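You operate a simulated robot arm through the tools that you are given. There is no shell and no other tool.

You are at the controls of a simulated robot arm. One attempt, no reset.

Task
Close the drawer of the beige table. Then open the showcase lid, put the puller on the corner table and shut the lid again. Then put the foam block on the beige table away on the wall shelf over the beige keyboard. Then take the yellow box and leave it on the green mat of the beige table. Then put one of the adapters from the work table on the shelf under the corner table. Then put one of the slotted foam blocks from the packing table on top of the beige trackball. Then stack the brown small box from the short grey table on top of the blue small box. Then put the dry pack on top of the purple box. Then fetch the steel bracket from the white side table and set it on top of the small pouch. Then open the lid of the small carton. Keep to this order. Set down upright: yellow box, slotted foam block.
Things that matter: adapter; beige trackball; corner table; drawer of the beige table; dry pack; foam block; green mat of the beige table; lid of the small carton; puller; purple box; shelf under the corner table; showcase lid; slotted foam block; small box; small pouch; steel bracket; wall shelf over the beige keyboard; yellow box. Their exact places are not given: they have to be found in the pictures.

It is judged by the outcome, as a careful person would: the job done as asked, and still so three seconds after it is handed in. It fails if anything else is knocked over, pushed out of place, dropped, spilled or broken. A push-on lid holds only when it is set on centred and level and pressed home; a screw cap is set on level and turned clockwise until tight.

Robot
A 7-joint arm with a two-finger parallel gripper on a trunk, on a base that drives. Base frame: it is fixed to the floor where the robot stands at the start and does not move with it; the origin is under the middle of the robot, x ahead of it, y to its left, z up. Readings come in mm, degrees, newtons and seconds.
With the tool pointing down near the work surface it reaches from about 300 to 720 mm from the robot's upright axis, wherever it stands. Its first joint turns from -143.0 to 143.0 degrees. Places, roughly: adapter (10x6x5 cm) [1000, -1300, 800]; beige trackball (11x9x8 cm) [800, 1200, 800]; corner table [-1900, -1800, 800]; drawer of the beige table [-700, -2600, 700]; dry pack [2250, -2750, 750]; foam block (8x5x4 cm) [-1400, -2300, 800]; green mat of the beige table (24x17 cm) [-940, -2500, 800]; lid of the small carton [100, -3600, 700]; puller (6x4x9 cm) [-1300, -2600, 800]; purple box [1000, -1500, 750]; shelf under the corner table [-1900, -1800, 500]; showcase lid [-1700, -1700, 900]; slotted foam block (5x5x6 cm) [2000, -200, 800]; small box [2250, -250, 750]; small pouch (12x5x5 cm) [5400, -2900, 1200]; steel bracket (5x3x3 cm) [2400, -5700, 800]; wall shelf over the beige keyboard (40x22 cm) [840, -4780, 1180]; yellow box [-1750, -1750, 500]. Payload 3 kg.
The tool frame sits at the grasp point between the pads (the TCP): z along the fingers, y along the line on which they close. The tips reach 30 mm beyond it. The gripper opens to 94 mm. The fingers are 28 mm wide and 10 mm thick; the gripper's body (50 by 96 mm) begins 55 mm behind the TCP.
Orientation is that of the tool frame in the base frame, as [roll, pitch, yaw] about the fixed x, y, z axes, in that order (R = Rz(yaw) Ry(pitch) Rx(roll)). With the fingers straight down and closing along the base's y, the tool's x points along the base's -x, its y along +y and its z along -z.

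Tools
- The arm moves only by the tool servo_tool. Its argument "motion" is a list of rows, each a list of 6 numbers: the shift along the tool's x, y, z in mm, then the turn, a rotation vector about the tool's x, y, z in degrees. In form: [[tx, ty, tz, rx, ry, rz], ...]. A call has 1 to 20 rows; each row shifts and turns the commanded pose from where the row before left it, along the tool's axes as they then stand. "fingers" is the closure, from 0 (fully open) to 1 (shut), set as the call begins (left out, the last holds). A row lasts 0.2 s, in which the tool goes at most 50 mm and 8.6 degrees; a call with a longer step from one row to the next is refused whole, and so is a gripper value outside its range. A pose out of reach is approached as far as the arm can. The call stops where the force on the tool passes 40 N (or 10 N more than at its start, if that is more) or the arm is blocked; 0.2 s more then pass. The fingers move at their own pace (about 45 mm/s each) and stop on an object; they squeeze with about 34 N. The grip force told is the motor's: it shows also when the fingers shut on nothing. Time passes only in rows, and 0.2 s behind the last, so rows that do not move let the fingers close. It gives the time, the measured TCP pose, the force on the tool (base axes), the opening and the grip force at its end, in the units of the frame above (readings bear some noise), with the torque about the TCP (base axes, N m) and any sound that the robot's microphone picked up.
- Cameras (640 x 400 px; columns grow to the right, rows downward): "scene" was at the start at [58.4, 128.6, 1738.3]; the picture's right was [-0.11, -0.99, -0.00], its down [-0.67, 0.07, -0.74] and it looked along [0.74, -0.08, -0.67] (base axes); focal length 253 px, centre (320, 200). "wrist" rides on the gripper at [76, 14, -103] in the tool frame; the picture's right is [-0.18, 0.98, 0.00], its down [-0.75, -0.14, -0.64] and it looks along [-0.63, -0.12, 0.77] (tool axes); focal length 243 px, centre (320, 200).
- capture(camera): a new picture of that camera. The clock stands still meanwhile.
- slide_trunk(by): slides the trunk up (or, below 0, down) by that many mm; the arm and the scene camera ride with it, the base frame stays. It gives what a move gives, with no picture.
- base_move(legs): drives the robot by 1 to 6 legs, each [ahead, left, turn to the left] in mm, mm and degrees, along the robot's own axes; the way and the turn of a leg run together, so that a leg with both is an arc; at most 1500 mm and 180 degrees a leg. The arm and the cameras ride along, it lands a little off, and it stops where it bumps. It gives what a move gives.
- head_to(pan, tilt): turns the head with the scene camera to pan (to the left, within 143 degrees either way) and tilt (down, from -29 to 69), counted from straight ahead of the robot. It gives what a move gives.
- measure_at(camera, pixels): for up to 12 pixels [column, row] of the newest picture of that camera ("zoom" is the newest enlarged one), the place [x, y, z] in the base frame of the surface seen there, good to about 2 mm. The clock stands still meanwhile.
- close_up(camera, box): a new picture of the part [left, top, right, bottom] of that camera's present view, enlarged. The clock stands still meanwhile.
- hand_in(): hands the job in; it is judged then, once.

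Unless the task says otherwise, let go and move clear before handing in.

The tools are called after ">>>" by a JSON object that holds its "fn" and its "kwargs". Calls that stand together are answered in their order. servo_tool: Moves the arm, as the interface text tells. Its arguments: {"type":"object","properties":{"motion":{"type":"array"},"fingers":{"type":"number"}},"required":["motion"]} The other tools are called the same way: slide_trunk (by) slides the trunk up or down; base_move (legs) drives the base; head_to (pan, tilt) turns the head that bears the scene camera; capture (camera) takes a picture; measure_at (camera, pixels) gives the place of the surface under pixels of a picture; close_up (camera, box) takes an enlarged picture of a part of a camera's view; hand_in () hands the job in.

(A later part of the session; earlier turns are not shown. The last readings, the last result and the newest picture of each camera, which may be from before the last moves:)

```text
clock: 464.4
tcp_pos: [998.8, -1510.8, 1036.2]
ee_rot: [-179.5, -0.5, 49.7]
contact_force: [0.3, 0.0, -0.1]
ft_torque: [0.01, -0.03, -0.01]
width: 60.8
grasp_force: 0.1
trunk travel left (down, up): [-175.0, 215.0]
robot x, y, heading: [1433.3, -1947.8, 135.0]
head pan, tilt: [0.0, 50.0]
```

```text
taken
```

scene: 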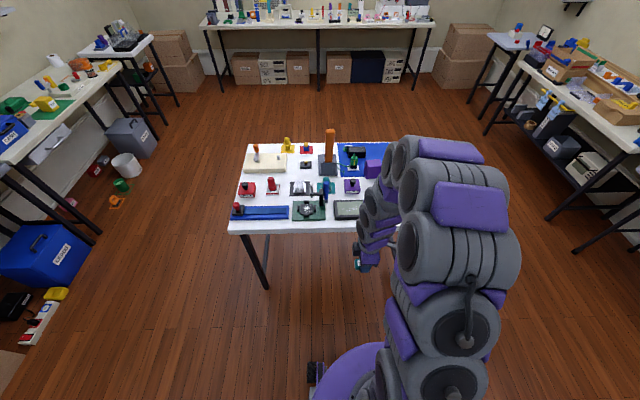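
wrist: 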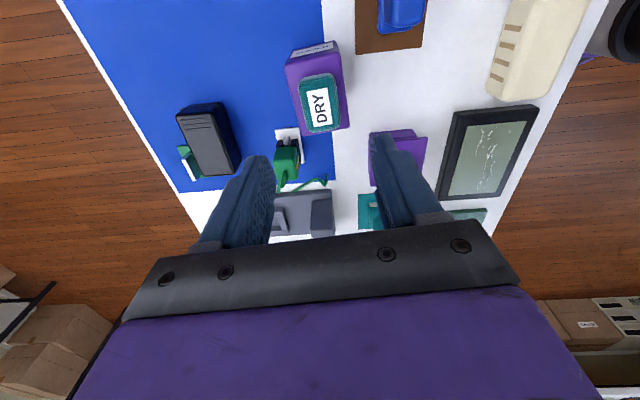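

The dry pack rests on the purple box. Next, the steel bracket on the white side table: I retract, back off, turn and drive along the wall aisle.

>>> {"fn": "servo_tool", "kwargs": {"motion": [[0, 45, 0, 0, 0, 0], [0, 45, 0, 0, 0, 0], [0, 45, 0, 0, 0, 0], [0, 45, 0, 0, 0, 0]], "fingers": 0}}

>>> {"fn": "base_move", "kwargs": {"legs": [[-380, 0, 0], [0, 0, 90]]}}

>>> {"fn": "servo_tool", "kwargs": {"motion": [[0, 0, 0, 0, 0, 8.5], [0, 0, 0, 0, 0, 8.5], [0, 0, 0, 0, 0, 8.5], [0, 0, 0, 0, 0, 8.5], [0, 0, 0, 0, 0, 8.5], [0, 0, 0, 0, 0, 8.5], [0, 0, 0, 0, 0, 8.5], [0, 0, 0, 0, 0, 8.5], [0, 0, 0, 0, 0, 8.5], [0, 0, 0, 0, 0, 8.5], [0, 0, 0, 0, 0, 8.5]]}}

>>> {"fn": "base_move", "kwargs": {"legs": [[1250, 0, 0]]}}

>>> {"fn": "head_to", "kwargs": {"pan": 75, "tilt": 30}}

>>> {"fn": "capture", "kwargs": {"camera": "scene"}}

```text
clock: 465.4
tcp_pos: [1136.6, -1625.5, 1035.1]
ee_rot: [-179.4, -0.5, 49.9]
contact_force: [0.1, 0.2, 0.4]
ft_torque: [-0.02, 0.0, -0.03]
width: 93.8
grasp_force: 0.1
trunk travel left (down, up): [-175.0, 215.0]
robot x, y, heading: [1435.9, -1948.4, 134.8]
head pan, tilt: [0.0, 50.0]
```

```text
clock: 471.6
tcp_pos: [1378.9, -2515.9, 1034.2]
ee_rot: [-179.5, -0.5, 139.2]
contact_force: [-0.2, 0.5, -0.6]
ft_torque: [0.04, 0.0, -0.01]
width: 94.1
grasp_force: 0.1
trunk travel left (down, up): [-175.0, 215.0]
robot x, y, heading: [1706.7, -2218.0, -135.8]
head pan, tilt: [0.0, 50.0]
```

```text
clock: 474.1
tcp_pos: [1379.7, -2513.6, 1034.2]
ee_rot: [-179.6, 0.6, 45.5]
contact_force: [0.1, -0.7, 0.2]
ft_torque: [0.01, 0.02, 0.02]
width: 93.8
grasp_force: 0.0
trunk travel left (down, up): [-175.0, 215.0]
robot x, y, heading: [1707.1, -2215.9, -135.7]
head pan, tilt: [0.0, 50.0]
```

```text
clock: 480.4
tcp_pos: [498.1, -3400.7, 1034.2]
ee_rot: [-179.5, 0.6, 46.8]
contact_force: [-0.2, 0.4, -0.3]
ft_torque: [-0.02, 0.01, 0.0]
width: 93.8
grasp_force: 0.0
trunk travel left (down, up): [-175.0, 215.0]
robot x, y, heading: [818.0, -3099.4, -135.2]
head pan, tilt: [0.0, 50.0]
```

```text
clock: 481.8
tcp_pos: [497.6, -3400.3, 1034.2]
ee_rot: [-179.5, 0.7, 46.8]
contact_force: [-0.1, 0.3, 0.2]
ft_torque: [-0.02, 0.01, 0.03]
width: 93.9
grasp_force: 0.1
trunk travel left (down, up): [-175.0, 215.0]
robot x, y, heading: [816.4, -3100.8, -134.5]
head pan, tilt: [75.0, 30.0]
```

```text
taken
```

scene: 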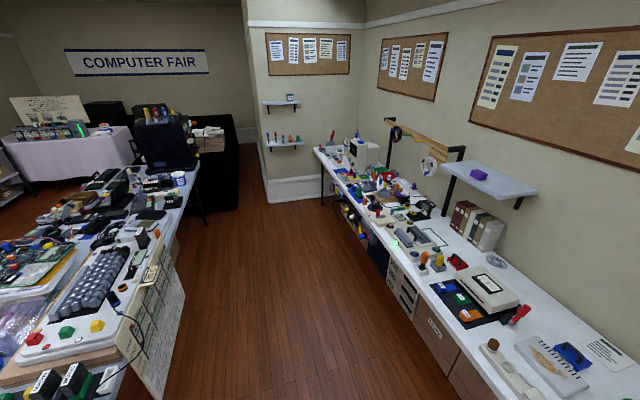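

I look closer at the far end of the long table for a white side table.

>>> {"fn": "close_up", "kwargs": {"camera": "scene", "box": [250, 85, 410, 215]}}

>>> {"fn": "measure_at", "kwargs": {"camera": "scene", "pixels": [[325, 153], [340, 150], [283, 103], [286, 146], [265, 200], [350, 150], [320, 200], [215, 160], [300, 300]]}}

```text
3.08 times, centred on (330, 150) of scene
```

zoom: 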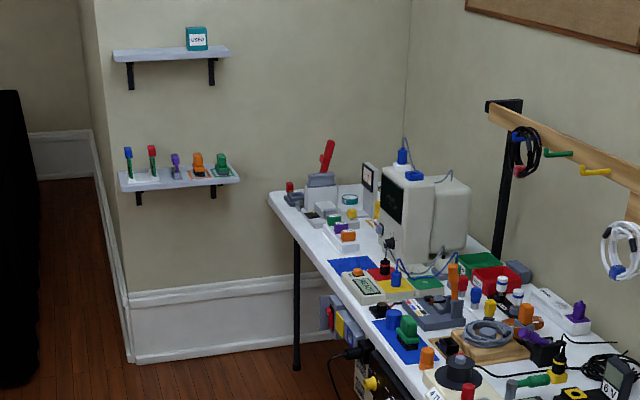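

```text
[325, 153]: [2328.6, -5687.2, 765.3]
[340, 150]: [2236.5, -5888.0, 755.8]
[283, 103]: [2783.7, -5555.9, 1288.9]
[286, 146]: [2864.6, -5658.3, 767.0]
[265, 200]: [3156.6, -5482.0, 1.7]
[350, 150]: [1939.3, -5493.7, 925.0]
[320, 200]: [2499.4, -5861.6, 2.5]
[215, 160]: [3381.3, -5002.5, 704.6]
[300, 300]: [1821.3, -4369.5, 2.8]
```

The "white side table" is this long white table; the bracket should be at its far end near (2330,-5690). I drive left along the aisle to it.

>>> {"fn": "base_move", "kwargs": {"legs": [[0, 1500, -0.5], [0, 1150, 0]]}}

>>> {"fn": "head_to", "kwargs": {"pan": 10, "tilt": 45}}

>>> {"fn": "capture", "kwargs": {"camera": "scene"}}

```text
clock: 494.7
tcp_pos: [2378.8, -5255.3, 1035.0]
ee_rot: [-179.5, 0.6, 46.7]
contact_force: [0.0, -0.6, 0.1]
ft_torque: [0.01, 0.03, 0.04]
width: 94.0
grasp_force: 0.1
trunk travel left (down, up): [-175.0, 215.0]
robot x, y, heading: [2700.0, -4958.3, -134.5]
head pan, tilt: [75.0, 30.0]
```

```text
clock: 496.0
tcp_pos: [2379.3, -5255.3, 1035.8]
ee_rot: [-179.5, 0.8, 46.8]
contact_force: [0.6, 0.0, -0.1]
ft_torque: [0.01, 0.0, 0.0]
width: 94.0
grasp_force: 0.0
trunk travel left (down, up): [-175.0, 215.0]
robot x, y, heading: [2697.9, -4953.7, -134.8]
head pan, tilt: [10.0, 45.0]
```

```text
taken
```

scene: 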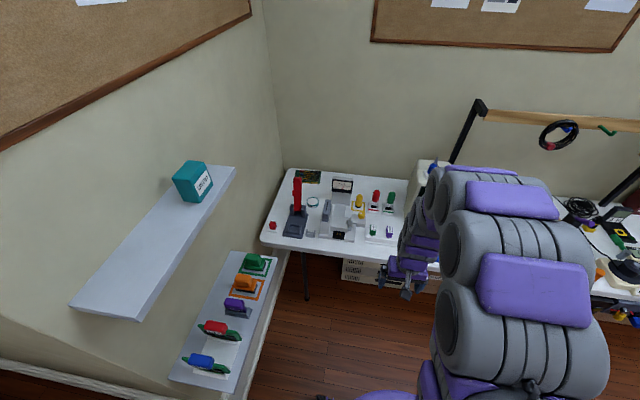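

The table's far end is visible at (260–410,170–260). I zoom in.

>>> {"fn": "close_up", "kwargs": {"camera": "scene", "box": [255, 160, 415, 265]}}

```text
3.81 times, centred on (335, 212) of scene
```

zoom: 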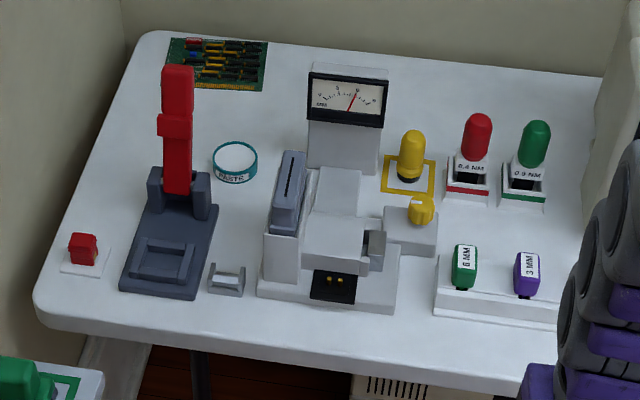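

The steel bracket is the small U-piece at zoom (227,280). I measure it and its neighbours.

>>> {"fn": "close_up", "kwargs": {"camera": "scene", "box": [290, 215, 350, 255]}}

>>> {"fn": "measure_at", "kwargs": {"camera": "zoom", "pixels": [[200, 150], [260, 150], [195, 200], [255, 205], [225, 170], [225, 205], [202, 180], [258, 180], [180, 200], [330, 230], [225, 260], [290, 220]]}}

```text
10.00 times, centred on (320, 235) of scene
```

zoom: 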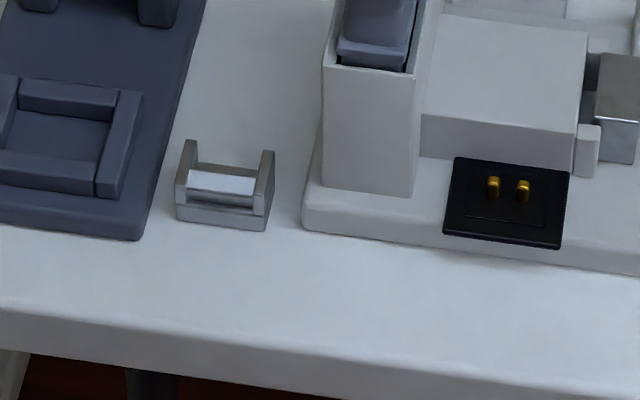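

```text
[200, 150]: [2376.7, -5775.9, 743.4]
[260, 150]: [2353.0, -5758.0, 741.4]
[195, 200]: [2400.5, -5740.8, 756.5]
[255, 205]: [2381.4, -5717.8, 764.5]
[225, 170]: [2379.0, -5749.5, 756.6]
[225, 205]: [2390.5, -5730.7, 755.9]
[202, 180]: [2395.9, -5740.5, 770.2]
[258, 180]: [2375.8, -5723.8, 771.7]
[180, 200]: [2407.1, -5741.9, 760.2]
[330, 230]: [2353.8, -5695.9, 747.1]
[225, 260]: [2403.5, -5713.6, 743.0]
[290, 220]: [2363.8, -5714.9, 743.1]
```

I measure the obstacles around: the red press handle on the left and the gauge on the right.

>>> {"fn": "close_up", "kwargs": {"camera": "scene", "box": [255, 160, 415, 265]}}

>>> {"fn": "measure_at", "kwargs": {"camera": "zoom", "pixels": [[178, 72], [178, 130], [175, 185], [155, 185], [205, 195], [205, 240], [195, 285], [125, 290], [292, 155], [280, 230], [268, 240], [270, 290]]}}

>>> {"fn": "measure_at", "kwargs": {"camera": "zoom", "pixels": [[335, 190], [345, 80], [345, 120], [340, 240], [310, 105], [385, 105], [375, 245], [345, 285], [235, 160], [85, 245], [50, 320], [395, 335]]}}

```text
3.81 times, centred on (335, 212) of scene
```

zoom: 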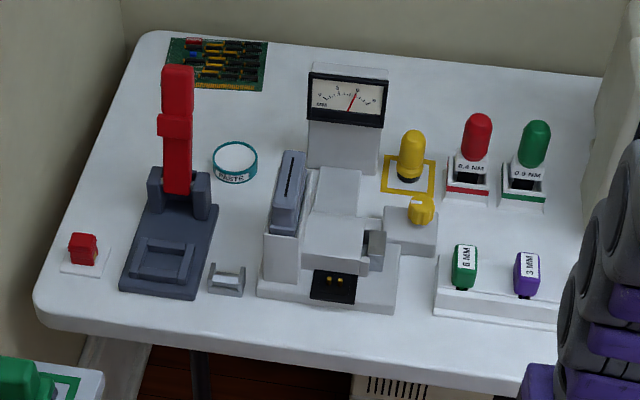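

```text
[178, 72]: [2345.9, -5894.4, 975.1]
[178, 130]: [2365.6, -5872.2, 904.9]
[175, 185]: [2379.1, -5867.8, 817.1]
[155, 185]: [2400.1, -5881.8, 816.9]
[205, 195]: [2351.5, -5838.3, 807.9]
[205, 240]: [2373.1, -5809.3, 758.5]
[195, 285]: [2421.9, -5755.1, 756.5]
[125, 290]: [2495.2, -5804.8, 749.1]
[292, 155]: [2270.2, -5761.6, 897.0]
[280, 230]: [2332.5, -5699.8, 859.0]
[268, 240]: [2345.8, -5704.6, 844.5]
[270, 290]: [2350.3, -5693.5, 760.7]
```

```text
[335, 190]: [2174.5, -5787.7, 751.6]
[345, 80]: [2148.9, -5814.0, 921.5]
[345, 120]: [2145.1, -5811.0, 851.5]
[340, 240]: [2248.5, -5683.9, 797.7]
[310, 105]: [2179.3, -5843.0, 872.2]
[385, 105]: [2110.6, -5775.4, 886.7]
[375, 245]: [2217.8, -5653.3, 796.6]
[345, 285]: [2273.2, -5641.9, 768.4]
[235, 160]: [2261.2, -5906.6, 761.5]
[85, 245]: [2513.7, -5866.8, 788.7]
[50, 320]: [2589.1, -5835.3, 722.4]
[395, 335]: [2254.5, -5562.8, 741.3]
```

I check the wall shelves on the left for clearance before driving in.

>>> {"fn": "measure_at", "kwargs": {"camera": "scene", "pixels": [[274, 262], [212, 390], [234, 180], [138, 318], [275, 245], [250, 340], [180, 380], [75, 305]]}}

```text
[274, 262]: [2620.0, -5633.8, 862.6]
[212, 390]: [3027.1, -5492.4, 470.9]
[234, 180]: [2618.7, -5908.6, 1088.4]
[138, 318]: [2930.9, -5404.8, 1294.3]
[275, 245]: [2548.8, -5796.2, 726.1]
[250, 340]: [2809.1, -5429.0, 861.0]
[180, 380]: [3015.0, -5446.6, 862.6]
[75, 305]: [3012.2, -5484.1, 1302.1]
```

The lower wall shelf's front edge is at u≈-5830, so I stay right of it: robot to u≈-5550, then reach left. I drive, rotate the gripper and look.

>>> {"fn": "base_move", "kwargs": {"legs": [[235, 140, -0.3]]}}

>>> {"fn": "servo_tool", "kwargs": {"motion": [[0, 40, 0, 0, 0, 0], [0, 40, 0, 0, 0, 0], [0, 40, 0, 0, 0, 0], [0, 40, 0, 0, 0, 0], [0, 40, 0, 0, 0, 0], [0, 0, 0, 0, 0, 8.4], [0, 0, 0, 0, 0, 8.4], [0, 0, 0, 0, 0, 8.4], [0, 0, 0, 0, 0, 8.4], [0, 0, 0, 0, 0, 8.4], [0, 0, 0, 0, 0, 8.4], [0, 0, 0, 0, 0, 8.4], [0, 0, 0, 0, 0, 8.4], [0, 0, 0, 0, 0, 8.4], [0, 0, 0, 0, 0, 8.4], [0, 0, 0, 0, 0, 7.6]]}}

>>> {"fn": "capture", "kwargs": {"camera": "wrist"}}

```text
clock: 498.0
tcp_pos: [2301.3, -5512.8, 1035.1]
ee_rot: [-180.0, 0.7, 46.2]
contact_force: [-0.1, 0.4, -0.9]
ft_torque: [0.0, 0.0, 0.01]
width: 94.1
grasp_force: 0.0
trunk travel left (down, up): [-175.0, 215.0]
robot x, y, heading: [2627.8, -5215.2, -135.1]
head pan, tilt: [10.0, 45.0]
```

```text
clock: 501.4
tcp_pos: [2452.8, -5654.5, 1034.7]
ee_rot: [179.1, 0.5, -45.6]
contact_force: [-0.4, 0.2, -0.7]
ft_torque: [0.02, -0.02, 0.04]
width: 93.9
grasp_force: 0.1
trunk travel left (down, up): [-175.0, 215.0]
robot x, y, heading: [2628.2, -5216.2, -135.3]
head pan, tilt: [10.0, 45.0]
```

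```text
taken
```

wrist: 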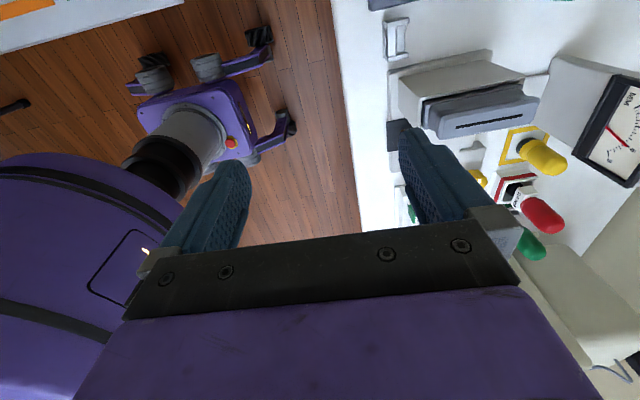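

The bracket appears at (397,38). I measure it from here.

>>> {"fn": "close_up", "kwargs": {"camera": "wrist", "box": [350, 0, 450, 80]}}

>>> {"fn": "measure_at", "kwargs": {"camera": "wrist", "pixels": [[387, 22], [408, 20], [389, 54], [409, 52], [398, 38], [387, 38], [409, 36], [375, 38], [420, 60]]}}

```text
5.00 times, centred on (400, 40) of wrist
```

zoom: 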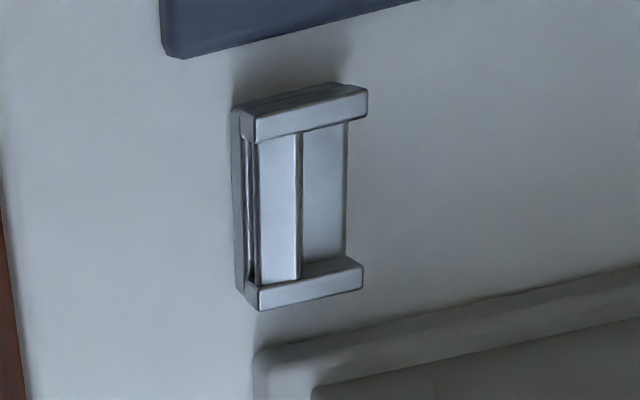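

```text
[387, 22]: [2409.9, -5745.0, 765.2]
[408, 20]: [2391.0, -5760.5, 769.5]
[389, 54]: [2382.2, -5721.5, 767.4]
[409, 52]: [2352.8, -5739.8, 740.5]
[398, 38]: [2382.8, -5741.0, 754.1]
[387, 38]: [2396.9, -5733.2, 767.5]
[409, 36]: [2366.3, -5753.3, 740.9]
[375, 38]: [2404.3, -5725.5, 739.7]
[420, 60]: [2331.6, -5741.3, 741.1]
```

The bracket is a C-shape (front bar, two end arms, top z≈770), aligned with the table; gaps left/right are tight, so I'll grip its arms' outer faces with tips just above the press base. I turn the gripper back and go over it.

>>> {"fn": "servo_tool", "kwargs": {"motion": [[0, 0, 0, 0, 0, -8.4], [0, 0, 0, 0, 0, -8.4], [0, 0, 0, 0, 0, -8.4], [0, 0, 0, 0, 0, -8.4], [0, 0, 0, 0, 0, -8.4], [0, 0, 0, 0, 0, -8.4], [0, 0, 0, 0, 0, -8.4], [0, 0, 0, 0, 0, -8.4], [0, 0, 0, 0, 0, -8.4], [0, 0, 0, 0, 0, -8.4], [0, 0, 0, 0.8, 0, -6.6]], "fingers": 0.36}}

>>> {"fn": "servo_tool", "kwargs": {"motion": [[-36, 4, 0, 0, 0, 0], [-36, 4, 0, 0, 0, 0], [-36, 4, 0, 0, 0, 0], [0, 0, 40, 0, 0, 0], [0, 0, 40, 0, 0, 0]]}}

>>> {"fn": "capture", "kwargs": {"camera": "wrist"}}

```text
clock: 503.8
tcp_pos: [2454.0, -5654.2, 1034.4]
ee_rot: [-178.6, 0.7, 45.5]
contact_force: [-0.5, -0.6, 0.7]
ft_torque: [0.01, -0.03, 0.0]
width: 60.4
grasp_force: 0.1
trunk travel left (down, up): [-175.0, 215.0]
robot x, y, heading: [2628.8, -5218.2, -135.0]
head pan, tilt: [10.0, 45.0]
```

```text
clock: 505.0
tcp_pos: [2384.1, -5738.9, 955.5]
ee_rot: [-178.6, 0.7, 45.4]
contact_force: [-0.3, -0.1, 0.4]
ft_torque: [0.01, -0.03, -0.02]
width: 60.1
grasp_force: 0.2
trunk travel left (down, up): [-175.0, 215.0]
robot x, y, heading: [2630.9, -5219.9, -135.1]
head pan, tilt: [10.0, 45.0]
```

```text
taken
```

wrist: 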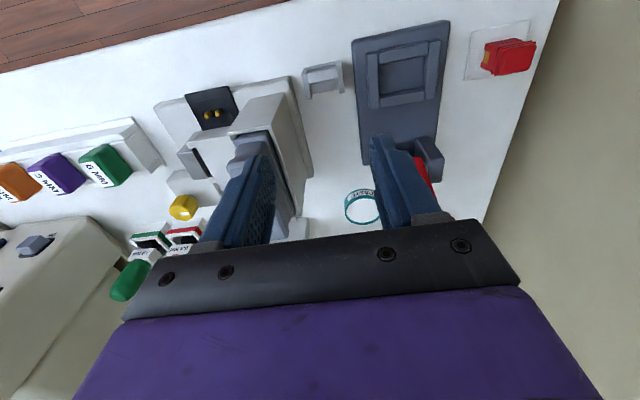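

The bracket is beneath the TCP at (323,78). I level the tool and lower to look again.

>>> {"fn": "servo_tool", "kwargs": {"motion": [[0, 0, 0, -1.4, 0.7, 0.4], [0, 0, 40, 0, 0, 0], [0, 0, 40, 0, 0, 0], [0, 0, 0, 0, 0, 0]]}}

>>> {"fn": "capture", "kwargs": {"camera": "wrist"}}

>>> {"fn": "close_up", "kwargs": {"camera": "wrist", "box": [240, 60, 400, 180]}}

```text
clock: 506.0
tcp_pos: [2383.7, -5737.9, 875.2]
ee_rot: [179.9, 0.1, 44.9]
contact_force: [-0.5, -1.3, 0.0]
ft_torque: [0.0, -0.01, 0.03]
width: 60.3
grasp_force: 0.1
trunk travel left (down, up): [-175.0, 215.0]
robot x, y, heading: [2631.5, -5212.7, -135.0]
head pan, tilt: [10.0, 45.0]
```

```text
taken
```

wrist: 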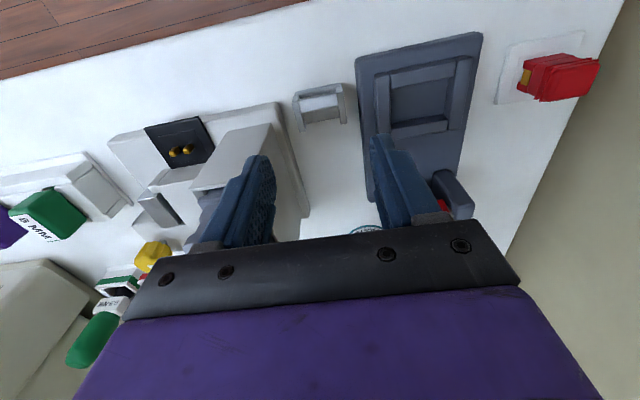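

```text
3.33 times, centred on (320, 120) of wrist
```

zoom: 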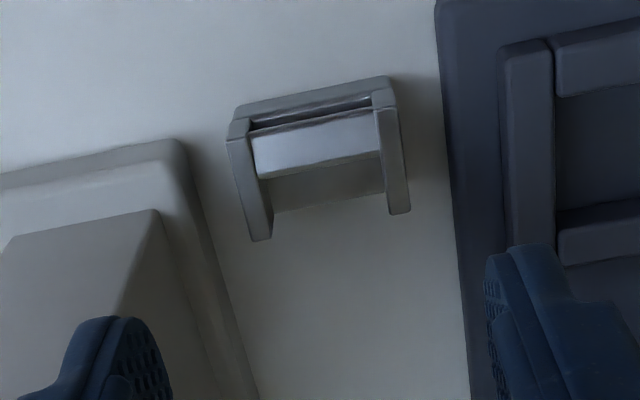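

The bracket is centred (319,106) under the TCP. I descend to z≈790 with the tips just above the press base level.

>>> {"fn": "servo_tool", "kwargs": {"motion": [[0, 0, 35, 0, 0, 0], [0, 0, 25, 0, 0, 0], [0, 0, 14, 0, 0, 0], [0, 0, 0, 0, 0, 0]]}}

>>> {"fn": "capture", "kwargs": {"camera": "wrist"}}

>>> {"fn": "close_up", "kwargs": {"camera": "wrist", "box": [220, 90, 420, 240]}}

```text
clock: 507.0
tcp_pos: [2383.9, -5739.6, 800.5]
ee_rot: [179.8, 0.1, 44.9]
contact_force: [-0.2, -1.2, 0.0]
ft_torque: [-0.01, -0.03, 0.02]
width: 60.2
grasp_force: 0.0
trunk travel left (down, up): [-175.0, 215.0]
robot x, y, heading: [2626.1, -5221.1, -135.2]
head pan, tilt: [10.0, 45.0]
```

```text
taken
```

wrist: 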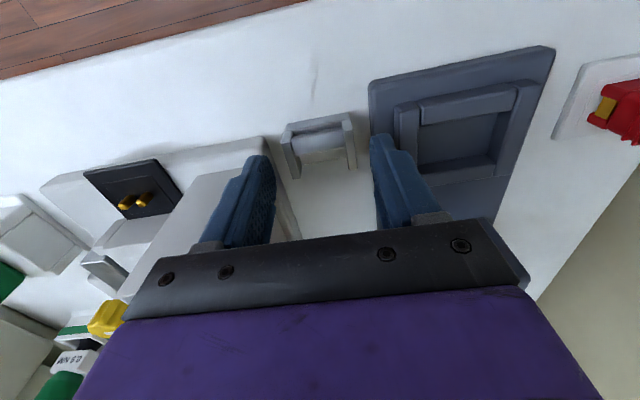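

```text
2.67 times, centred on (320, 165) of wrist
```

zoom: 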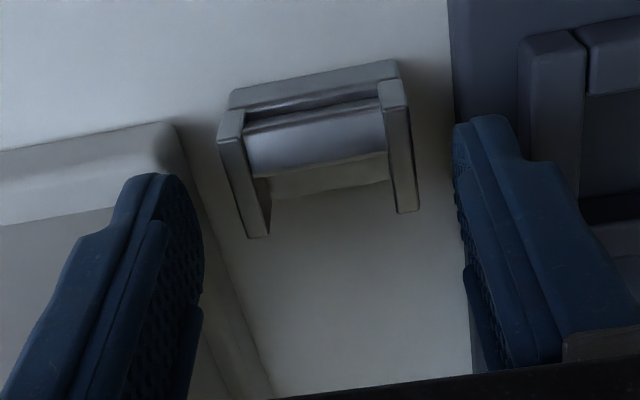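

Good alignment; tips at z≈770. I lower 10 mm more and close.

>>> {"fn": "servo_tool", "kwargs": {"motion": [[0, 0, 5, 0, 0, 0], [0, 0, 5, 0, 0, 0], [0, 0, 0, 0, 0, 0]]}}

>>> {"fn": "servo_tool", "kwargs": {"motion": [[0, 0, 0, 0, 0, 0], [0, 0, 0, 0, 0, 0], [0, 0, 0, 0, 0, 0]], "fingers": 1}}

>>> {"fn": "capture", "kwargs": {"camera": "wrist"}}

```text
clock: 507.7
tcp_pos: [2382.9, -5739.3, 795.5]
ee_rot: [179.7, 0.5, 44.8]
contact_force: [9.5, 7.3, 29.6]
ft_torque: [0.58, 1.52, -0.53]
width: 59.8
grasp_force: 0.0
trunk travel left (down, up): [-175.0, 215.0]
robot x, y, heading: [2631.5, -5220.9, -135.3]
head pan, tilt: [10.0, 45.0]
stopped in row 3: the force on the tool passed its limit at 44 N (the readings are from after the stop); the commanded pose is now the measured one
```

```text
clock: 508.5
tcp_pos: [2383.0, -5740.3, 795.9]
ee_rot: [179.7, 0.7, 44.8]
contact_force: [10.3, 3.9, 37.6]
ft_torque: [0.95, 1.74, -0.46]
width: 42.9
grasp_force: 34.4
trunk travel left (down, up): [-175.0, 215.0]
robot x, y, heading: [2630.4, -5217.5, -134.9]
head pan, tilt: [10.0, 45.0]
```

```text
taken
```

wrist: 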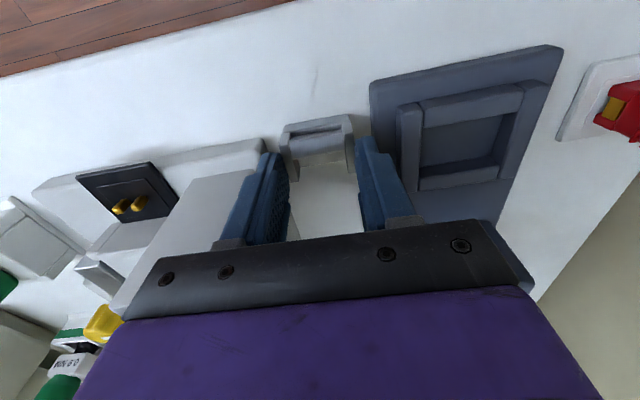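

Contact was felt (44 N) at z≈795; the fingers are now closed at 43 mm on the bracket's arms. I ease up 2 mm to relieve and read the force.

>>> {"fn": "servo_tool", "kwargs": {"motion": [[0, 0, -2, 0, 0, 0], [0, 0, 0, 0, 0, 0]]}}

>>> {"fn": "close_up", "kwargs": {"camera": "wrist", "box": [220, 90, 420, 240]}}

>>> {"fn": "capture", "kwargs": {"camera": "scene"}}

```text
clock: 509.1
tcp_pos: [2383.0, -5739.4, 796.9]
ee_rot: [179.7, 0.5, 44.9]
contact_force: [10.2, 5.5, 19.2]
ft_torque: [0.35, 1.22, -0.5]
width: 42.7
grasp_force: 34.6
trunk travel left (down, up): [-175.0, 215.0]
robot x, y, heading: [2627.6, -5217.6, -135.1]
head pan, tilt: [10.0, 45.0]
```

```text
2.67 times, centred on (320, 165) of wrist
```

zoom: 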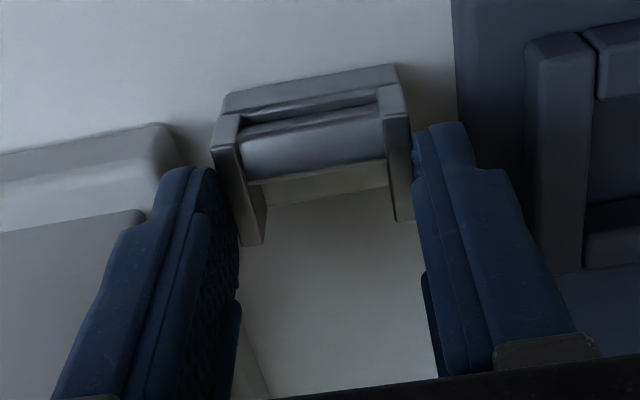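

```text
taken
```

scene: 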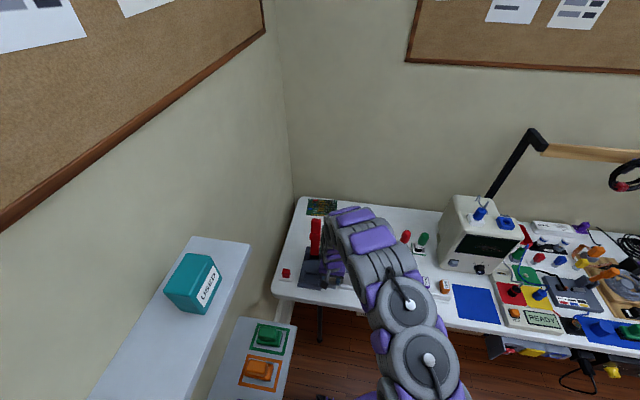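

The gripper body's right end is touching the gauge's top corner. The bracket is gripped, so I lift straight up slowly and check.

>>> {"fn": "servo_tool", "kwargs": {"motion": [[0, 0, -4, 0, 0, 0], [0, 0, -6, 0, 0, 0], [0, 0, -10, 0, 0, 0], [0, 0, 0, 0, 0, 0]]}}

>>> {"fn": "capture", "kwargs": {"camera": "wrist"}}

```text
clock: 510.1
tcp_pos: [2381.6, -5741.3, 816.1]
ee_rot: [179.7, 0.4, 44.9]
contact_force: [0.0, -0.9, -0.7]
ft_torque: [-0.02, -0.01, -0.03]
width: 42.9
grasp_force: 33.5
trunk travel left (down, up): [-175.0, 215.0]
robot x, y, heading: [2627.7, -5217.0, -135.1]
head pan, tilt: [10.0, 45.0]
```

```text
taken
```

wrist: 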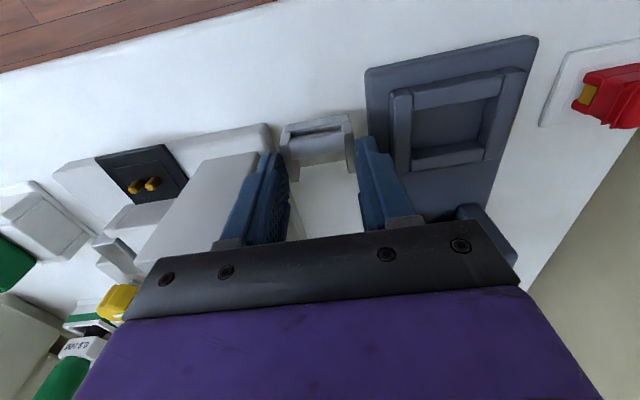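

The bracket came up with the fingers. I raise it further and pull back, then check the gauge hasn't shifted.

>>> {"fn": "servo_tool", "kwargs": {"motion": [[0, 0, -20, 0, 0, 0], [0, 0, -30, 0, 0, 0], [0, 0, -30, 0, 0, 0], [0, 0, -30, 0, 0, 0], [0, 0, -30, 0, 0, 0], [25, -15, -20, 0, 0, 0], [30, -20, 0, 0, 0, 0], [30, -20, 0, 0, 0, 0], [30, -20, 0, 0, 0, 0]]}}

>>> {"fn": "capture", "kwargs": {"camera": "wrist"}}

>>> {"fn": "capture", "kwargs": {"camera": "scene"}}

```text
clock: 512.1
tcp_pos: [2411.2, -5601.9, 975.6]
ee_rot: [179.7, 0.4, 44.7]
contact_force: [0.2, 0.0, -0.6]
ft_torque: [0.05, 0.0, 0.0]
width: 42.9
grasp_force: 34.3
trunk travel left (down, up): [-175.0, 215.0]
robot x, y, heading: [2630.2, -5216.9, -134.8]
head pan, tilt: [10.0, 45.0]
```

```text
taken
```

wrist: 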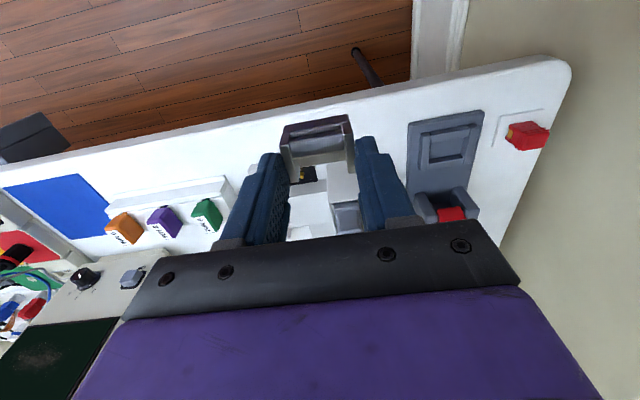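

```text
taken
```

scene: 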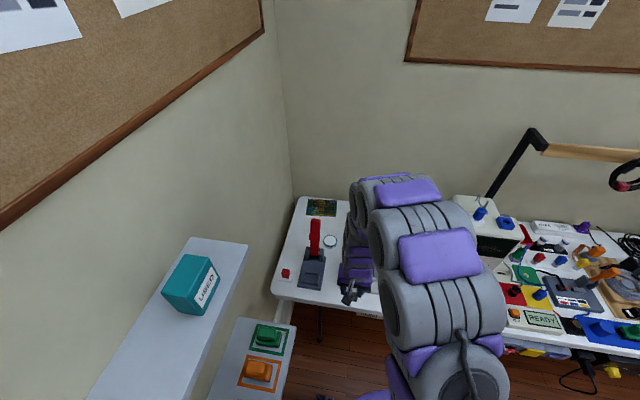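

The bracket is held securely. I back away and check the gauge from the same viewpoint as before.

>>> {"fn": "base_move", "kwargs": {"legs": [[-235, -140, 0]]}}

>>> {"fn": "close_up", "kwargs": {"camera": "scene", "box": [255, 160, 415, 265]}}

>>> {"fn": "measure_at", "kwargs": {"camera": "zoom", "pixels": [[270, 290], [345, 285], [280, 230], [292, 155], [195, 285], [205, 195]]}}

```text
clock: 514.0
tcp_pos: [2487.2, -5344.7, 973.9]
ee_rot: [180.0, 0.4, 45.0]
contact_force: [0.1, 0.2, -1.1]
ft_torque: [0.03, 0.01, 0.01]
width: 42.9
grasp_force: 34.3
trunk travel left (down, up): [-175.0, 215.0]
robot x, y, heading: [2699.8, -4955.4, -135.1]
head pan, tilt: [10.0, 45.0]
```

```text
3.81 times, centred on (335, 212) of scene
```

zoom: 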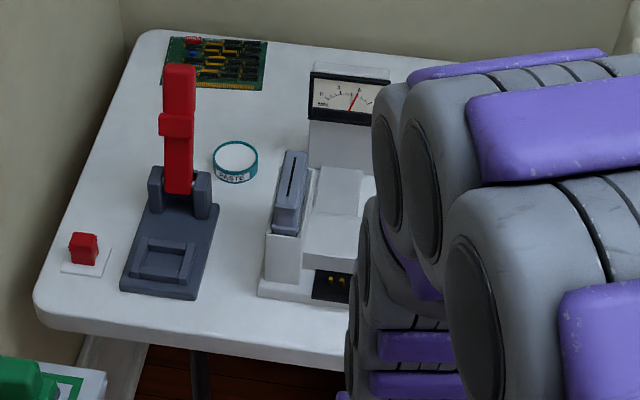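

```text
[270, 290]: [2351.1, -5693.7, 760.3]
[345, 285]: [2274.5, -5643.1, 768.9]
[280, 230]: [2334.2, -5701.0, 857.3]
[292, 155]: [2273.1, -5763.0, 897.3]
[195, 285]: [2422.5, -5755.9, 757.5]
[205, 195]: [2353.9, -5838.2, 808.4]
```

The gauge is unchanged. Now to the small pouch near (5400,-2900,1200) by the left wall: I return along the aisle, cross the gap and turn toward the left wall.

>>> {"fn": "base_move", "kwargs": {"legs": [[0, -1500, 0], [0, -1120, 0.2], [-1500, 0, 0], [-650, 0, 0]]}}

>>> {"fn": "head_to", "kwargs": {"pan": 100, "tilt": 20}}

>>> {"fn": "capture", "kwargs": {"camera": "scene"}}

```text
clock: 537.1
tcp_pos: [2105.4, -1945.1, 974.7]
ee_rot: [179.7, 0.5, 45.6]
contact_force: [0.2, 0.7, -0.4]
ft_torque: [-0.03, 0.0, 0.01]
width: 42.9
grasp_force: 34.3
trunk travel left (down, up): [-175.0, 215.0]
robot x, y, heading: [2317.8, -1556.9, -134.3]
head pan, tilt: [10.0, 45.0]
```

```text
clock: 538.8
tcp_pos: [2105.9, -1944.9, 976.0]
ee_rot: [179.6, 0.5, 45.7]
contact_force: [-0.3, 0.1, -0.5]
ft_torque: [0.03, 0.01, -0.01]
width: 42.9
grasp_force: 34.2
trunk travel left (down, up): [-175.0, 215.0]
robot x, y, heading: [2319.5, -1553.8, -134.6]
head pan, tilt: [100.0, 20.0]
```

```text
taken
```

scene: 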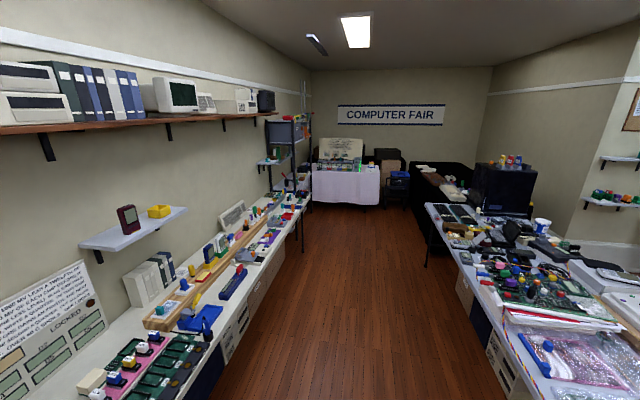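

The aisle leads to a rack at the far left (290,140). I zoom there.

>>> {"fn": "close_up", "kwargs": {"camera": "scene", "box": [235, 90, 335, 220]}}

>>> {"fn": "measure_at", "kwargs": {"camera": "scene", "pixels": [[272, 160], [290, 130], [298, 180], [302, 160], [285, 155], [310, 205], [330, 200], [300, 250]]}}

```text
3.08 times, centred on (285, 155) of scene
```

zoom: 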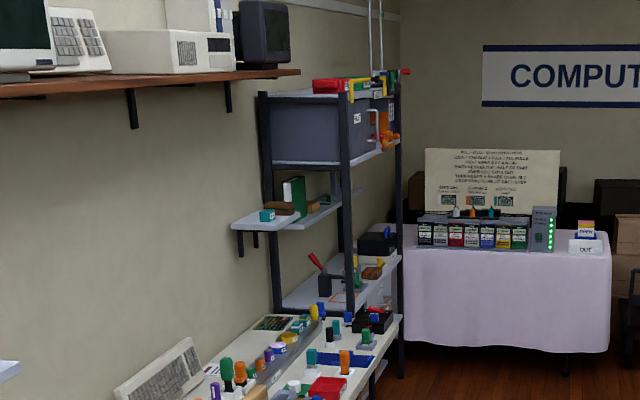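

```text
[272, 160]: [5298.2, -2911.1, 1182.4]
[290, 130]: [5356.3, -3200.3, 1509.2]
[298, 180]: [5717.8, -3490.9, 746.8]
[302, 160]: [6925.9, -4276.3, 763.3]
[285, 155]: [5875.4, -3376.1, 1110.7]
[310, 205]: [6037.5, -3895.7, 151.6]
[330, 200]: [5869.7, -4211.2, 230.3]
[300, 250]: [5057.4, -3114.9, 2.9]
```

The pouch should be on the small wall shelf near (5298,-2911,1182). I turn to face the left wall and drive right along the aisle.

>>> {"fn": "base_move", "kwargs": {"legs": [[0, 0, 179.6], [0, -1500, 0], [0, -1350, 0]]}}

>>> {"fn": "head_to", "kwargs": {"pan": 0, "tilt": 30}}

>>> {"fn": "capture", "kwargs": {"camera": "scene"}}

```text
clock: 559.8
tcp_pos: [4527.7, -3196.3, 975.6]
ee_rot: [179.9, 0.5, -134.8]
contact_force: [-0.5, -0.3, -1.3]
ft_torque: [0.0, -0.04, -0.02]
width: 42.8
grasp_force: 33.9
trunk travel left (down, up): [-175.0, 215.0]
robot x, y, heading: [4316.0, -3581.0, 45.3]
head pan, tilt: [100.0, 20.0]
```

```text
clock: 561.6
tcp_pos: [4527.8, -3199.1, 975.6]
ee_rot: [179.6, 0.6, -134.8]
contact_force: [1.3, -0.4, -1.0]
ft_torque: [-0.02, -0.04, 0.0]
width: 43.0
grasp_force: 34.8
trunk travel left (down, up): [-175.0, 215.0]
robot x, y, heading: [4316.1, -3584.3, 45.3]
head pan, tilt: [0.0, 30.0]
```

```text
taken
```

scene: 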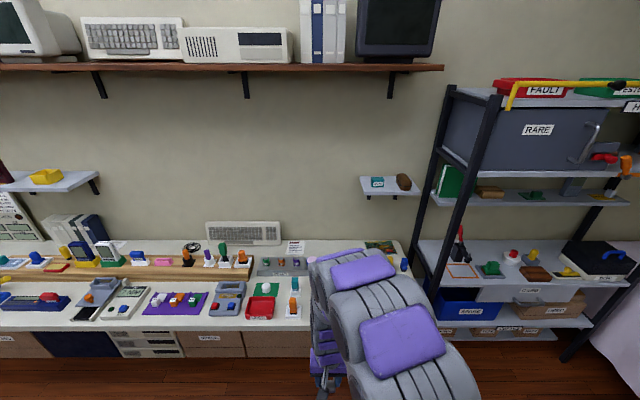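

The small shelf at (390,186) holds a teal box and a brown pouch (404,182). I zoom and measure.

>>> {"fn": "close_up", "kwargs": {"camera": "scene", "box": [350, 160, 430, 210]}}

>>> {"fn": "measure_at", "kwargs": {"camera": "zoom", "pixels": [[90, 255], [560, 255], [130, 150], [215, 200], [400, 180], [440, 115], [500, 130], [440, 230], [490, 240], [400, 130], [530, 200], [600, 200]]}}

>>> {"fn": "measure_at", "kwargs": {"camera": "scene", "pixels": [[437, 200], [445, 90], [455, 190], [260, 330], [320, 330], [430, 60], [470, 300], [405, 275], [400, 100], [380, 245], [395, 240]]}}

```text
8.00 times, centred on (390, 185) of scene
```

zoom: 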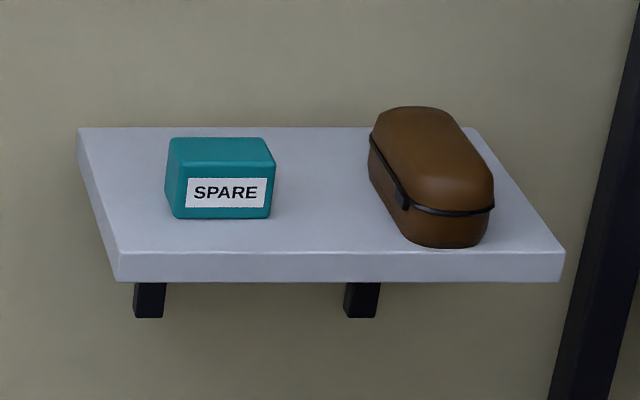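

```text
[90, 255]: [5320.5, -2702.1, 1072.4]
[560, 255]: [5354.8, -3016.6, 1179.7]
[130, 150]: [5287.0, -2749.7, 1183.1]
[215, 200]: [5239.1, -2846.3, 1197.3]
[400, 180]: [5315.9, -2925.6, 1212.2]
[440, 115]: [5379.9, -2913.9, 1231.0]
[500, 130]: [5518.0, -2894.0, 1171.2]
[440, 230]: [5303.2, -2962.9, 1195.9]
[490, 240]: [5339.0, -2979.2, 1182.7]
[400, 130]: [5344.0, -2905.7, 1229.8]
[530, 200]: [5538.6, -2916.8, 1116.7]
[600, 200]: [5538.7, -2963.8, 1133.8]
```

```text
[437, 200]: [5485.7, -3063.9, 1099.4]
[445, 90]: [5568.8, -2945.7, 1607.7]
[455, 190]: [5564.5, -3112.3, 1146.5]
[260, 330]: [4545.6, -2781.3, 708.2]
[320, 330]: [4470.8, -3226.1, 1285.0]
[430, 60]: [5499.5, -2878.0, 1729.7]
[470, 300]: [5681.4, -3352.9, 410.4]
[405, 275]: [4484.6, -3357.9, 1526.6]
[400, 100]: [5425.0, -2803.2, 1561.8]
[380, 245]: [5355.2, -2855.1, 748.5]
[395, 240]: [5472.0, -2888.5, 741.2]
```

The pouch is a domed brown case on the shelf (top z≈1231) around (5350,-2930). I check the long upper shelf and the rack for clearance.

>>> {"fn": "measure_at", "kwargs": {"camera": "scene", "pixels": [[300, 68], [430, 68], [442, 66], [393, 85], [490, 100], [480, 180], [432, 285], [418, 250], [448, 100], [500, 170]]}}

>>> {"fn": "close_up", "kwargs": {"camera": "scene", "box": [330, 40, 530, 300]}}

```text
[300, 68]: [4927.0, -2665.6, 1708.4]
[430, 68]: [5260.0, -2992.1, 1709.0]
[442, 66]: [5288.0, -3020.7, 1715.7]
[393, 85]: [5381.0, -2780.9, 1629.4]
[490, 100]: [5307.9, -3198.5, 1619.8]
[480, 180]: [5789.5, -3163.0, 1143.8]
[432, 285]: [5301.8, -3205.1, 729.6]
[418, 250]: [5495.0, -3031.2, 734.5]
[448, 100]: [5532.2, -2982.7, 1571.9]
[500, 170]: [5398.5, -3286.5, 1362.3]
```

```text
1.54 times, centred on (430, 170) of scene
```

zoom: 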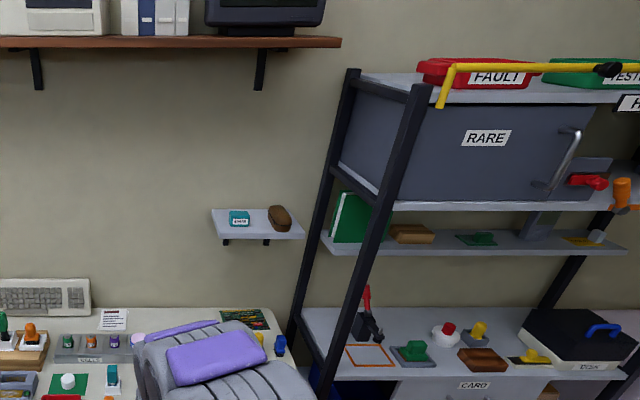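

The upper shelf's underside is at z≈1700 and the rack starts at u=-6015, so there is room. I raise the trunk and arm, then drive up before the small shelf.

>>> {"fn": "slide_trunk", "kwargs": {"by": 210}}

>>> {"fn": "servo_tool", "kwargs": {"motion": [[0, 0, -35, 0, 0, 0], [0, 0, -35, 0, 0, 0], [0, 0, -35, 0, 0, 0], [0, 0, -35, 0, 0, 0]]}}

>>> {"fn": "base_move", "kwargs": {"legs": [[0, -230, -0.3], [430, 0, 0]]}}

>>> {"fn": "capture", "kwargs": {"camera": "scene"}}

>>> {"fn": "capture", "kwargs": {"camera": "wrist"}}

```text
clock: 563.8
tcp_pos: [4527.4, -3198.4, 1186.9]
ee_rot: [179.8, 0.5, -134.7]
contact_force: [0.3, 0.1, -0.2]
ft_torque: [-0.01, 0.02, -0.02]
width: 43.1
grasp_force: 33.9
trunk travel left (down, up): [-385.0, 5.0]
robot x, y, heading: [4315.9, -3584.8, 45.3]
head pan, tilt: [0.0, 30.0]
```

```text
clock: 564.8
tcp_pos: [4528.3, -3201.1, 1325.4]
ee_rot: [179.8, 0.6, -134.7]
contact_force: [0.3, -0.3, 0.3]
ft_torque: [-0.01, 0.01, 0.0]
width: 42.8
grasp_force: 33.8
trunk travel left (down, up): [-385.0, 5.0]
robot x, y, heading: [4315.8, -3580.2, 45.4]
head pan, tilt: [0.0, 30.0]
```

```text
clock: 568.8
tcp_pos: [4994.1, -3061.1, 1325.7]
ee_rot: [179.7, 0.7, -135.1]
contact_force: [-0.3, 0.4, -0.1]
ft_torque: [-0.01, 0.0, 0.03]
width: 42.7
grasp_force: 33.8
trunk travel left (down, up): [-385.0, 5.0]
robot x, y, heading: [4778.3, -3446.9, 45.0]
head pan, tilt: [0.0, 30.0]
```

```text
taken
```

scene: 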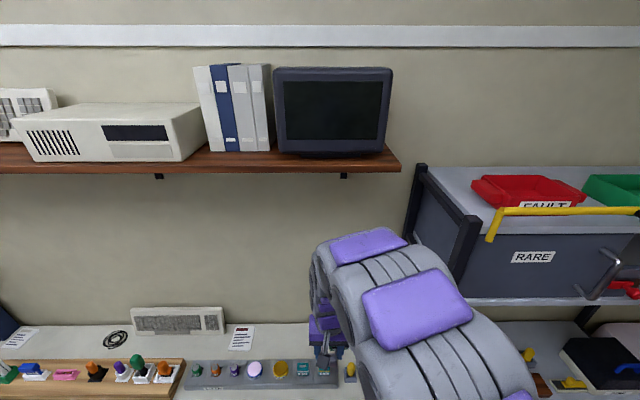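

```text
taken
```

wrist: 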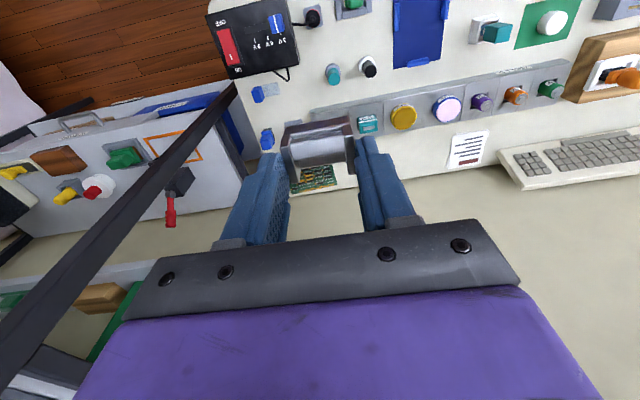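

I shift right to the pouch's column and forward toward it at bracket height ~15 mm above its top, then look.

>>> {"fn": "servo_tool", "kwargs": {"motion": [[0, -40, 10, 0, 0, 0], [0, -40, 8, 0, 0, 0], [0, -40, 4, 0, 0, 0], [0, -37, 0, 0, 0.6, 0], [-40, 0, 0, 0, 0, 0], [-40, 0, 0, 0, 0, 0], [-40, 0, 0, 0, 0, 0], [-40, 0, 0, 0, 0, 0]]}}

>>> {"fn": "capture", "kwargs": {"camera": "wrist"}}

>>> {"fn": "capture", "kwargs": {"camera": "scene"}}

```text
clock: 570.6
tcp_pos: [5222.1, -3061.6, 1301.5]
ee_rot: [179.7, -0.1, -135.0]
contact_force: [0.4, 0.5, -0.5]
ft_torque: [-0.01, -0.01, 0.04]
width: 43.0
grasp_force: 33.9
trunk travel left (down, up): [-385.0, 5.0]
robot x, y, heading: [4780.3, -3446.4, 44.7]
head pan, tilt: [0.0, 30.0]
```

```text
taken
```

wrist: 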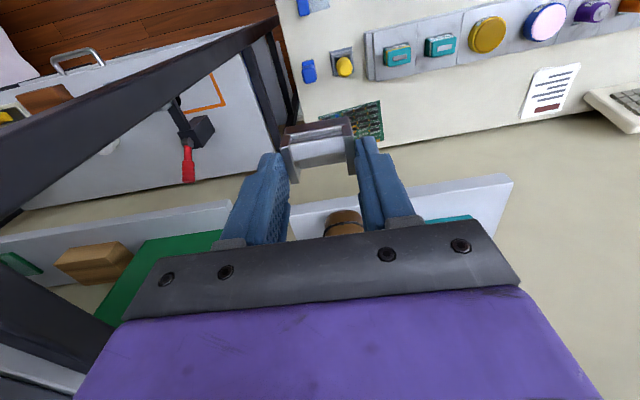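

```text
taken
```

scene: 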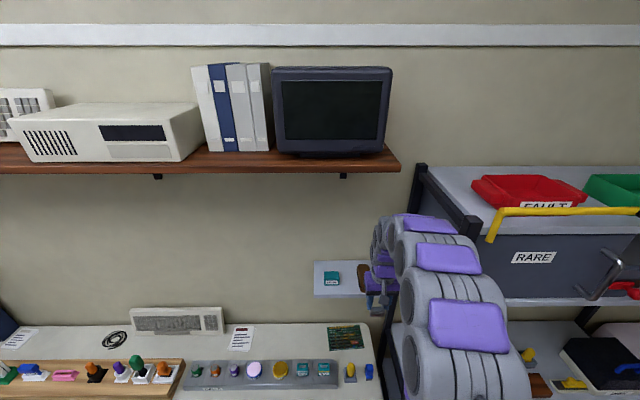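

The pouch's front end peeks between the fingers (345,222). I measure it.

>>> {"fn": "close_up", "kwargs": {"camera": "wrist", "box": [270, 170, 510, 250]}}

>>> {"fn": "measure_at", "kwargs": {"camera": "wrist", "pixels": [[345, 218], [330, 228], [360, 225], [345, 212], [327, 225], [363, 220], [310, 215], [500, 190], [345, 232]]}}

```text
2.67 times, centred on (390, 210) of wrist
```

zoom: 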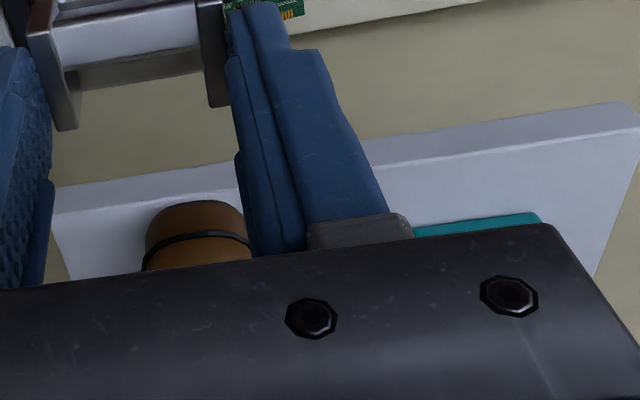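

```text
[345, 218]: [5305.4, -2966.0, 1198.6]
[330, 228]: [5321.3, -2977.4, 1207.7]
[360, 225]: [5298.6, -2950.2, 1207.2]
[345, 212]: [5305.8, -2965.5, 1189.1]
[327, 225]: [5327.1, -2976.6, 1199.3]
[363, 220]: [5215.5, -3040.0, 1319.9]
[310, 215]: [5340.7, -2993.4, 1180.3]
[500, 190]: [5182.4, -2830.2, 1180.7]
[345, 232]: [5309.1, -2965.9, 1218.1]
```

I get another look at the pouch from the scene camera where its left part is visible.

>>> {"fn": "close_up", "kwargs": {"camera": "scene", "box": [305, 245, 405, 315]}}

>>> {"fn": "measure_at", "kwargs": {"camera": "zoom", "pixels": [[350, 130], [365, 115], [340, 160], [330, 180], [355, 210], [375, 140], [370, 180], [350, 270], [60, 100], [55, 265], [385, 120]]}}

```text
5.71 times, centred on (355, 280) of scene
```

zoom: 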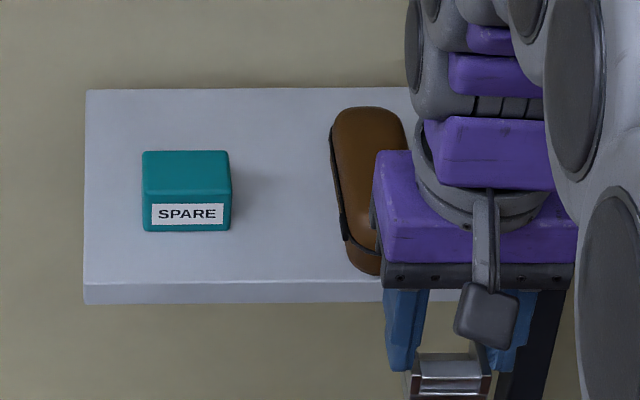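

```text
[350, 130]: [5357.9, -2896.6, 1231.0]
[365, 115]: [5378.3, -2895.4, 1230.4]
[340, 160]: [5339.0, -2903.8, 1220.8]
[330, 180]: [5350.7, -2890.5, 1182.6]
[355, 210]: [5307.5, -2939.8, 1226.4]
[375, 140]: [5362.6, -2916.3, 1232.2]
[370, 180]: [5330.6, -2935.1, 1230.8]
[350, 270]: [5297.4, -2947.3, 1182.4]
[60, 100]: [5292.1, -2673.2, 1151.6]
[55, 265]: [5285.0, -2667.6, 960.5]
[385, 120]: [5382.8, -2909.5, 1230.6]
```

The pouch top is flat (z≈1231) within about ±15 mm, centred at u≈-5851, n≈1709, aligned with the wall normal. To support the bracket best I rotate it 90° so its long side lies along the pouch.

>>> {"fn": "servo_tool", "kwargs": {"motion": [[0, 0, 0, 0, 0, 8.4], [0, 0, 0, 0, 0, 8.4], [0, 0, 0, 0, 0, 8.4], [0, 0, 0, 0, 0, 8.4], [0, 0, 0, 0, 0, 8.4], [0, 0, 0, 0, 0, 8.4], [0, 0, 0, 0, 0, 8.4], [0, 0, 0, 0, 0, 8.4], [0, 0, 0, 0, 0, 8.4], [0, 0, 0, 0, 0, 8.4], [0, 0, 0, 0, 0, 6]]}}

>>> {"fn": "capture", "kwargs": {"camera": "wrist"}}

```text
clock: 573.0
tcp_pos: [5220.8, -3061.8, 1303.3]
ee_rot: [179.9, -0.3, 134.8]
contact_force: [0.3, 0.3, 0.2]
ft_torque: [0.02, 0.01, 0.02]
width: 42.9
grasp_force: 34.2
trunk travel left (down, up): [-385.0, 5.0]
robot x, y, heading: [4779.7, -3442.3, 45.0]
head pan, tilt: [0.0, 30.0]
```

```text
taken
```

wrist: 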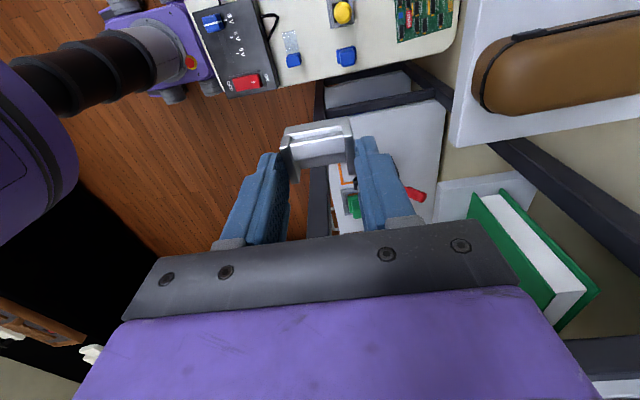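

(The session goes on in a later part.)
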